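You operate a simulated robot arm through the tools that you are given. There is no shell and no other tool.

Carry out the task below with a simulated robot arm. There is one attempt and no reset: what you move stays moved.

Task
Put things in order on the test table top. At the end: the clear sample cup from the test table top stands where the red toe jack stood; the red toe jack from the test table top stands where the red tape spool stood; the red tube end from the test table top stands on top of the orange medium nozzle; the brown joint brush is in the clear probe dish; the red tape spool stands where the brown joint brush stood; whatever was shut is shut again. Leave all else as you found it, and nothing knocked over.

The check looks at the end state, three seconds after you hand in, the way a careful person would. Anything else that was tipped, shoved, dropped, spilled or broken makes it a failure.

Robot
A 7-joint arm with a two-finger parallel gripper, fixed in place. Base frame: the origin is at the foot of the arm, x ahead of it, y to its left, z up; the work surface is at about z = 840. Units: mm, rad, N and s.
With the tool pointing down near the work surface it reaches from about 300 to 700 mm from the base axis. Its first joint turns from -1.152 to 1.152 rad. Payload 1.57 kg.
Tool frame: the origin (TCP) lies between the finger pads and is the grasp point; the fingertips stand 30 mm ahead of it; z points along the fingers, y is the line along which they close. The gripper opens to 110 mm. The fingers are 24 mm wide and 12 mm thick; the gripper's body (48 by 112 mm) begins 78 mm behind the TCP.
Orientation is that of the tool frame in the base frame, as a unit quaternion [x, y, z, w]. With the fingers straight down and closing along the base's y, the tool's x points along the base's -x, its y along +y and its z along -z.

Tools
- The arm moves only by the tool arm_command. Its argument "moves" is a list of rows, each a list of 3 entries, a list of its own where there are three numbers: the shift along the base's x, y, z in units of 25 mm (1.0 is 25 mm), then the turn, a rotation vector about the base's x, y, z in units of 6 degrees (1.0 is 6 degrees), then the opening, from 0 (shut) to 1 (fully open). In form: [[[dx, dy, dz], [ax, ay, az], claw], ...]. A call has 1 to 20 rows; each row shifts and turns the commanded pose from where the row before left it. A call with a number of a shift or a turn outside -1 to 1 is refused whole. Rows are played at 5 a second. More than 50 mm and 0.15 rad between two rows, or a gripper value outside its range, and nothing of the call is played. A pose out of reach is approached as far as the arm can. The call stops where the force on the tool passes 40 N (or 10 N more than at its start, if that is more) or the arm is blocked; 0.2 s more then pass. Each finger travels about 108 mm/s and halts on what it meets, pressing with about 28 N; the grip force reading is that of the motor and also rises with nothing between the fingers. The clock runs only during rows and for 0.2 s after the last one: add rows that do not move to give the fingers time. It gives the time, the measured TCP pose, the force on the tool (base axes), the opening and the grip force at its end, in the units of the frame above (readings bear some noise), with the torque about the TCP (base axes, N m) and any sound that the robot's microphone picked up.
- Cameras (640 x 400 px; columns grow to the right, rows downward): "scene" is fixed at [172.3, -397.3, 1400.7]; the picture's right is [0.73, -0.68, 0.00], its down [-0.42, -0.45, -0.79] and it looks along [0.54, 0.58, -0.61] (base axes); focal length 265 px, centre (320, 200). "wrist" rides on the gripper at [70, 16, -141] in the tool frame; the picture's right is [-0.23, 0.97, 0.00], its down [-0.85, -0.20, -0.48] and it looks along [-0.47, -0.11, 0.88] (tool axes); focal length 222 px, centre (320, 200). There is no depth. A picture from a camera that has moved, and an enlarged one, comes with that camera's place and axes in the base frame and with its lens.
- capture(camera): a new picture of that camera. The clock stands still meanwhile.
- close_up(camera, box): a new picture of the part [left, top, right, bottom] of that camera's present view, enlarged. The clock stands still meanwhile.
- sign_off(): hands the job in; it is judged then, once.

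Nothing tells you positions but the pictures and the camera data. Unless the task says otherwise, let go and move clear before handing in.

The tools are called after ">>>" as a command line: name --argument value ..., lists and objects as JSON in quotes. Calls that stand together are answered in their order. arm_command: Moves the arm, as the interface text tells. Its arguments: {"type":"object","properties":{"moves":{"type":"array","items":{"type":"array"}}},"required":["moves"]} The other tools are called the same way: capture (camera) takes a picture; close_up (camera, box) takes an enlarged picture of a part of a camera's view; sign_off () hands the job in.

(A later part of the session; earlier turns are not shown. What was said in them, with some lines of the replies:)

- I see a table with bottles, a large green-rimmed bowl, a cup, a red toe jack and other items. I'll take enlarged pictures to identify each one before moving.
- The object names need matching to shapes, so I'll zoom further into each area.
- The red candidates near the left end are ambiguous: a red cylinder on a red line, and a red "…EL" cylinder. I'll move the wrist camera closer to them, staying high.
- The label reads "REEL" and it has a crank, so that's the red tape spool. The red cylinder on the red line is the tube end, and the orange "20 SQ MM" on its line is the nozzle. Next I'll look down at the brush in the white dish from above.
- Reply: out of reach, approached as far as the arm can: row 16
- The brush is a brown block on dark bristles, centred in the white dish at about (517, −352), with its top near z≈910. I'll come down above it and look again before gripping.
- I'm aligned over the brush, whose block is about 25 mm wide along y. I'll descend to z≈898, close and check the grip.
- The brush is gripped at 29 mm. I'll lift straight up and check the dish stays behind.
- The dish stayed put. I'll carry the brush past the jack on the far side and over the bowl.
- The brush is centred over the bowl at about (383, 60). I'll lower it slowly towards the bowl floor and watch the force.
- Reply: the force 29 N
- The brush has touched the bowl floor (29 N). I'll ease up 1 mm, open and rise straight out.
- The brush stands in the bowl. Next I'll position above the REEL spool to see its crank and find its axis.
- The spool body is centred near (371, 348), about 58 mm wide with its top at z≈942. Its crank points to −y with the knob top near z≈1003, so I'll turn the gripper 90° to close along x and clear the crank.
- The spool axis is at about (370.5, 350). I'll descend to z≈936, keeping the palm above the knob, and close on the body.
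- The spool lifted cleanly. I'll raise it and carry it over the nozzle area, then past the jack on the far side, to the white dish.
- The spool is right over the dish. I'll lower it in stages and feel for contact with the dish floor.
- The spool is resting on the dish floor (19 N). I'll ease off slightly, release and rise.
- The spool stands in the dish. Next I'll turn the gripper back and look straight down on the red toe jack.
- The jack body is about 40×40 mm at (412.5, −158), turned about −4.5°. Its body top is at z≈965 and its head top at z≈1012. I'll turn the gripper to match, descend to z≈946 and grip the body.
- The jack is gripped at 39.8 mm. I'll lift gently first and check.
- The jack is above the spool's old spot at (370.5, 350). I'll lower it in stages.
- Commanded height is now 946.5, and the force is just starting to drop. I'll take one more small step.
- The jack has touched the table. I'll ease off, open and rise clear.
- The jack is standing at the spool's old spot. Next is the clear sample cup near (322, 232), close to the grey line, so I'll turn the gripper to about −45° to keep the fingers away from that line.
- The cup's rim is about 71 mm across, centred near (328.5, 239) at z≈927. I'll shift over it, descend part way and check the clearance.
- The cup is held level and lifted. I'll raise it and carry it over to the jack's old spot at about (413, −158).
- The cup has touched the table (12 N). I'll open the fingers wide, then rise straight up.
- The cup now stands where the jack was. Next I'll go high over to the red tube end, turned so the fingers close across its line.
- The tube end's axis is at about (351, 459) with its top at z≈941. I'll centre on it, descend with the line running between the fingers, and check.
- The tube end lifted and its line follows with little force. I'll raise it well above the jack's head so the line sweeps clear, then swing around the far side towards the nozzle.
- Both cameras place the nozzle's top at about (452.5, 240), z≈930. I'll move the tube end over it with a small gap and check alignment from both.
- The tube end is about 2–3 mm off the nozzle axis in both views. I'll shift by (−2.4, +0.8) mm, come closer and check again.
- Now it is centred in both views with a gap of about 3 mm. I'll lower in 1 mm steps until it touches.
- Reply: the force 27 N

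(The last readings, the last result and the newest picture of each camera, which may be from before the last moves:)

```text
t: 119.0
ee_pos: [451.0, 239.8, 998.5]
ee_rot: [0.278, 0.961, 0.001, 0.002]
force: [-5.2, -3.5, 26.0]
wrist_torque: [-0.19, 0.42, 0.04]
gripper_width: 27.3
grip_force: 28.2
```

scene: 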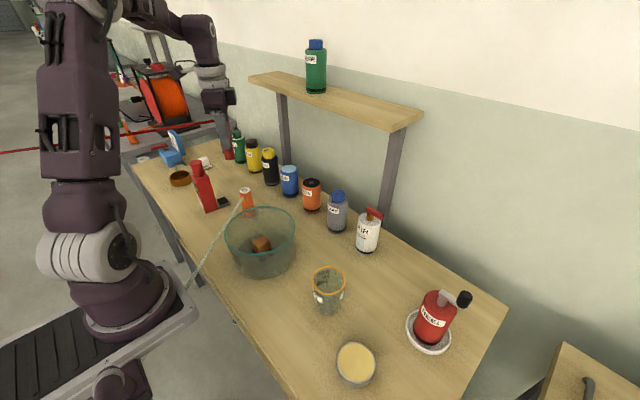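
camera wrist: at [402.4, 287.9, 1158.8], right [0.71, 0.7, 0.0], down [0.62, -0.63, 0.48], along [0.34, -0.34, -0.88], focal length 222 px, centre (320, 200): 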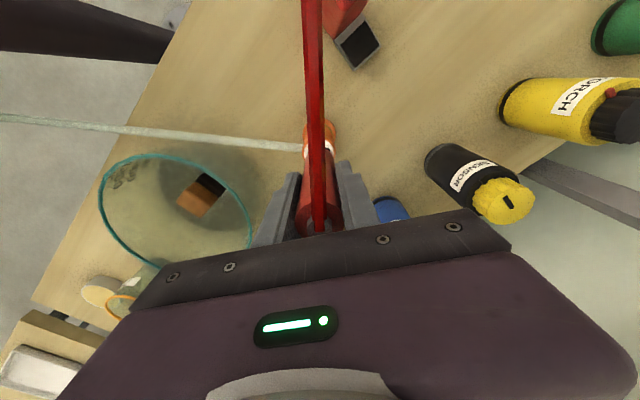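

>>> arm_command --moves '[[[0, 0, 0.03], [0, 0, 0], 0], [[0, 0, 0], [0, 0, 0], 0], [[0, 0, 0], [0, 0, 0], 0]]'

>>> close_up --camera "scene" --box '[230, 165, 270, 205]'

>>> close_up --camera "wrist" --box '[295, 115, 345, 165]'

```text
t: 119.8
ee_pos: [450.8, 240.6, 997.8]
ee_rot: [0.278, 0.961, -0.001, 0.0]
force: [-2.7, -0.3, 13.1]
wrist_torque: [-0.02, 0.15, -0.02]
gripper_width: 27.4
grip_force: 28.0
```

```text
10.00 times, centred on (250, 185) of scene
camera zoom: at [172.1, -397.5, 1400.7], right [0.73, -0.68, 0.0], down [-0.42, -0.45, -0.79], along [0.54, 0.58, -0.61], focal length 2654 px, centre (1020, 350)
```

zoom: 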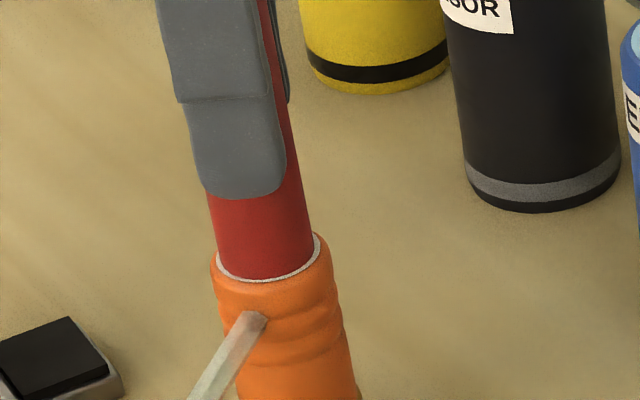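

```text
8.00 times, centred on (320, 140) of wrist
camera zoom: at [400.0, 289.1, 1139.8], right [0.71, 0.7, 0.0], down [0.62, -0.63, 0.48], along [0.34, -0.34, -0.88], focal length 1777 px, centre (320, 680)
```

zoom: 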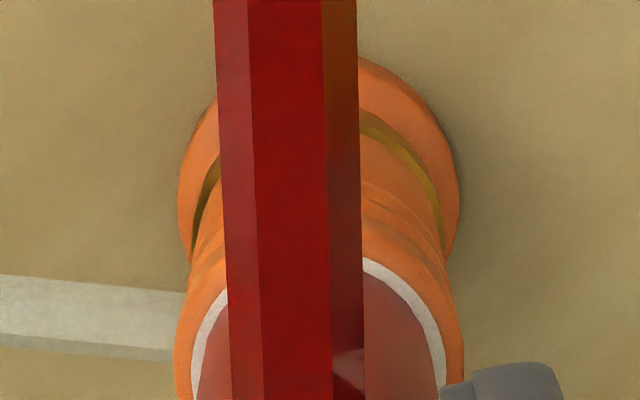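

>>> arm_command --moves '[[[0, 0, 0.02], [0, 0, 0], 0], [[0, 0, 0], [0, 0, 0], 0], [[0, 0, 0], [0, 0, 0], 0]]'

```text
t: 120.6
ee_pos: [450.8, 238.4, 998.0]
ee_rot: [0.278, 0.961, -0.001, -0.001]
force: [0.3, 1.2, 0.0]
wrist_torque: [0.0, -0.04, -0.03]
gripper_width: 27.4
grip_force: 28.1
```

Contact force is near zero, so this is a good point to release. I'll open a little first and check it stands.

>>> arm_command --moves '[[[0, 0, 0], [0, 0, 0], 0.27], [[0, 0, 0], [0, 0, 0], 0.3], [[0, 0, 0], [0, 0, 0], 0.34], [[0, 0, 0], [0, 0, 0], 0.38], [[0, 0, 0], [0, 0, 0], 0.38]]'

>>> close_up --camera "scene" --box '[210, 130, 290, 230]'

>>> close_up --camera "wrist" --box '[260, 90, 380, 240]'

```text
t: 121.8
ee_pos: [450.9, 239.5, 998.2]
ee_rot: [0.278, 0.961, 0.0, 0.0]
force: [-0.5, 0.0, 0.7]
wrist_torque: [0.03, 0.01, 0.0]
gripper_width: 41.6
grip_force: 0.1
```

```text
4.00 times, centred on (250, 180) of scene
camera zoom: at [172.3, -397.3, 1400.7], right [0.73, -0.68, 0.0], down [-0.42, -0.45, -0.79], along [0.54, 0.58, -0.61], focal length 1062 px, centre (600, 280)
```

zoom: 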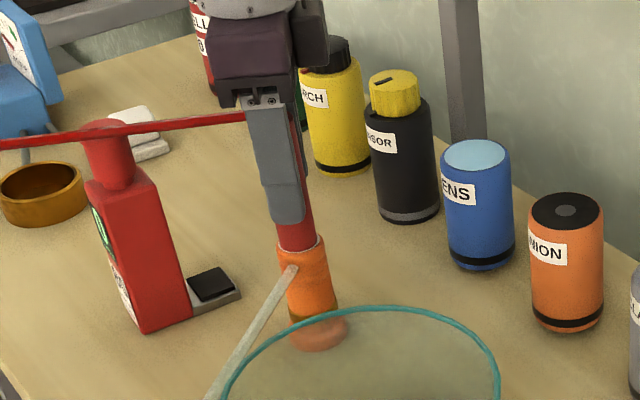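

```text
2.67 times, centred on (320, 165) of wrist
camera zoom: at [399.8, 289.0, 1140.1], right [0.71, 0.7, 0.0], down [0.62, -0.63, 0.48], along [0.34, -0.34, -0.88], focal length 592 px, centre (320, 293)
```

zoom: 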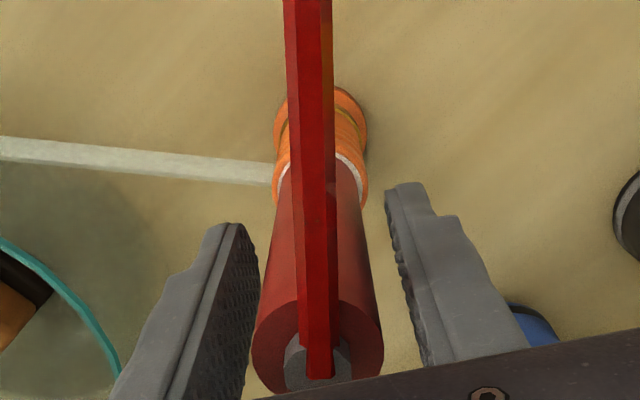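

The tube end stands by itself. I'll open wider and rise straight up, clear of it and its line.

>>> arm_command --moves '[[[0, 0, 0], [0, 0, 0], 0.5], [[0, 0, 0], [0, 0, 0], 0.6], [[0, 0, 0.3], [0, 0, 0], 0.6], [[0, 0, 0.5], [0, 0, 0], 0.6], [[0, 0, 0.8], [0, 0, 0], 0.6], [[0, 0, 1], [0, 0, 0], 0.6], [[0, 0, 1], [0, 0, 0], 0.6], [[0, 0, 1], [0, 0, 0], 0.6], [[0, 0, 1], [0, 0, 0], 0.6], [[0, 0, 0.8], [0, 0, 0], 0.6], [[0, 0, 0], [0, 0, 0], 0.6]]'

>>> capture --camera "scene"

>>> capture --camera "wrist"

>>> close_up --camera "scene" --box '[150, 130, 290, 250]'

```text
t: 124.2
ee_pos: [450.1, 240.6, 1160.7]
ee_rot: [0.278, 0.961, -0.001, 0.0]
force: [0.5, -0.6, -0.3]
wrist_torque: [0.03, 0.04, 0.01]
gripper_width: 65.9
grip_force: 0.1
```

```text
taken
```

scene: 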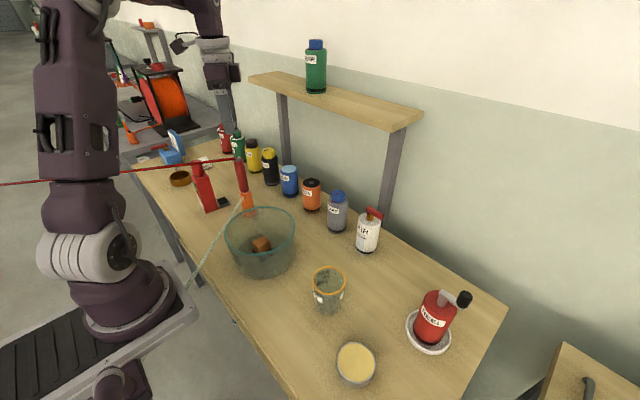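

```text
taken
camera wrist: at [398.7, 289.4, 1302.2], right [0.71, 0.7, 0.0], down [0.62, -0.63, 0.48], along [0.34, -0.34, -0.88], focal length 222 px, centre (320, 200)
```

wrist: 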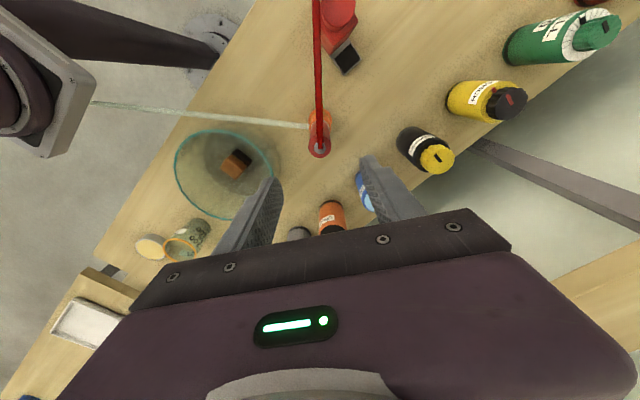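

```text
3.33 times, centred on (220, 190) of scene
camera zoom: at [172.3, -397.3, 1400.7], right [0.73, -0.68, 0.0], down [-0.42, -0.45, -0.79], along [0.54, 0.58, -0.61], focal length 885 px, centre (653, 233)
```

zoom: 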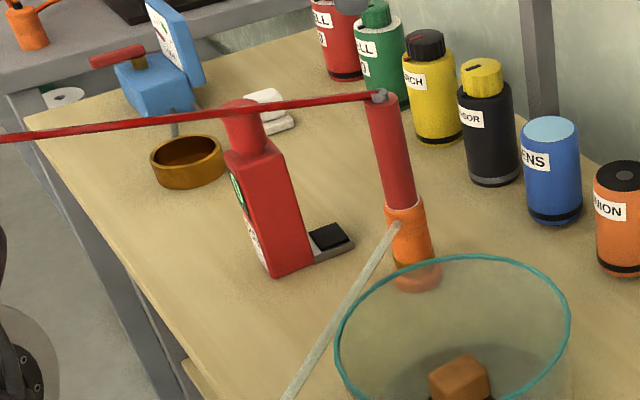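

Everything appears in place. I'll rise a little more, let some time pass, and check each item once more.

>>> arm_command --moves '[[[0, 0, 0.8], [0, 0, 0], 0.6], [[0, 0, 0.8], [0, 0, 0], 0.6], [[0, 0, 0], [0, 0, 0], 0.6], [[0, 0, 0], [0, 0, 0], 0.6], [[0, 0, 0], [0, 0, 0], 0.6], [[0, 0, 0], [0, 0, 0], 0.6], [[0, 0, 0], [0, 0, 0], 0.6], [[0, 0, 0], [0, 0, 0], 0.6], [[0, 0, 0], [0, 0, 0], 0.6], [[0, 0, 0], [0, 0, 0], 0.6]]'

>>> close_up --camera "scene" --box '[130, 120, 290, 250]'

>>> close_up --camera "scene" --box '[290, 230, 470, 390]'

>>> close_up --camera "wrist" --box '[160, 0, 400, 220]'

```text
t: 126.4
ee_pos: [447.8, 240.4, 1198.9]
ee_rot: [0.278, 0.961, 0.0, 0.0]
force: [-0.3, 0.5, -0.2]
wrist_torque: [0.02, 0.0, -0.02]
gripper_width: 65.9
grip_force: 0.0
```

```text
3.08 times, centred on (210, 185) of scene
camera zoom: at [172.3, -397.3, 1400.7], right [0.73, -0.68, 0.0], down [-0.42, -0.45, -0.79], along [0.54, 0.58, -0.61], focal length 817 px, centre (658, 246)
```

zoom: 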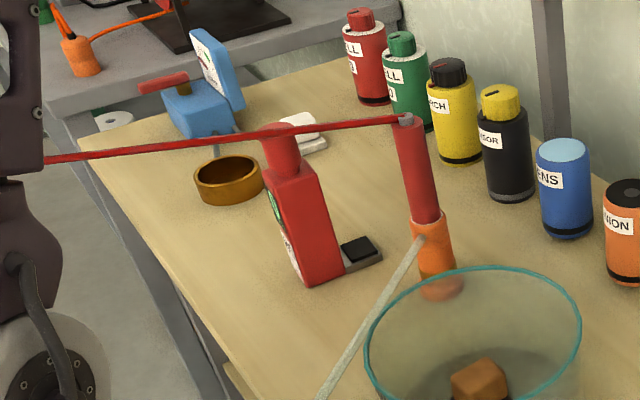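

```text
2.50 times, centred on (380, 310) of scene
camera zoom: at [172.3, -397.3, 1400.7], right [0.73, -0.68, 0.0], down [-0.42, -0.45, -0.79], along [0.54, 0.58, -0.61], focal length 664 px, centre (170, -75)
```

zoom: 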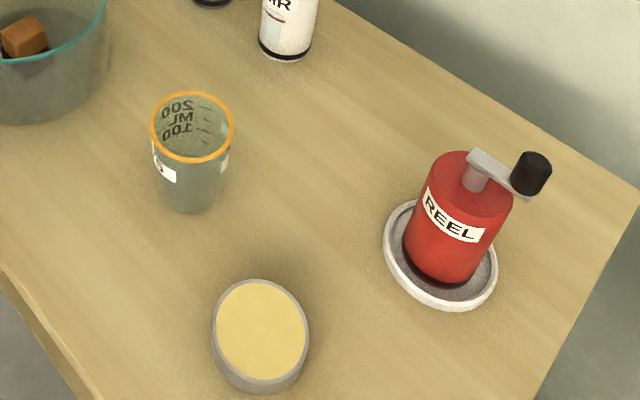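

```text
1.82 times, centred on (280, 110) of wrist
camera zoom: at [397.6, 289.9, 1341.4], right [0.71, 0.7, 0.0], down [0.62, -0.63, 0.48], along [0.34, -0.34, -0.88], focal length 404 px, centre (393, 364)
```

zoom: 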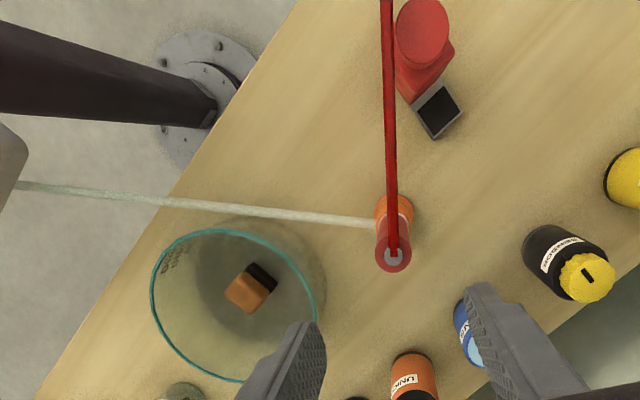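

The last pictures show everything as asked, and nothing else has moved:
- **Brush:** standing in the clear dish.
- **Spool:** in the white dish where the brush was.
- **Jack:** on the spool's old spot.
- **Cup:** on the jack's old spot.
- **Tube end:** standing on the orange nozzle, with its line clear of the jack.

I opened nothing, so there is nothing to shut, and the arm is clear. I'm handing in.

>>> sign_off

```text
The job is handed in.
```

I finished the rearrangement and handed it in; the result of the check hasn't come back. In the last pictures everything was standing where the task asked.

| Item | Where it is now |
|---|---|
| Clear sample cup | Where the red toe jack stood |
| Red toe jack | Where the red tape spool stood |
| Red tube end | On top of the orange nozzle, and it stayed up after I let go |
| Brown joint brush | Standing in the large clear bowl, which I took to be the probe dish |
| Red tape spool | In the white dish, where the brush stood |

- **Names I had to match:** nothing on the table carried these exact names. I took the red cylinder labelled "REEL" with a crank as the tape spool. The red cylinder on the red line I took as the tube end, and the orange "20 SQ MM" piece as the nozzle.
- **Tight spot:** the tube end's red line now passes close to the jack's head, roughly 10 mm above it by my estimate. It was not touching when I last looked.
- **Nothing to shut:** I opened nothing. I saw nothing tipped, spilled or shoved, and the arm was clear before I handed in.
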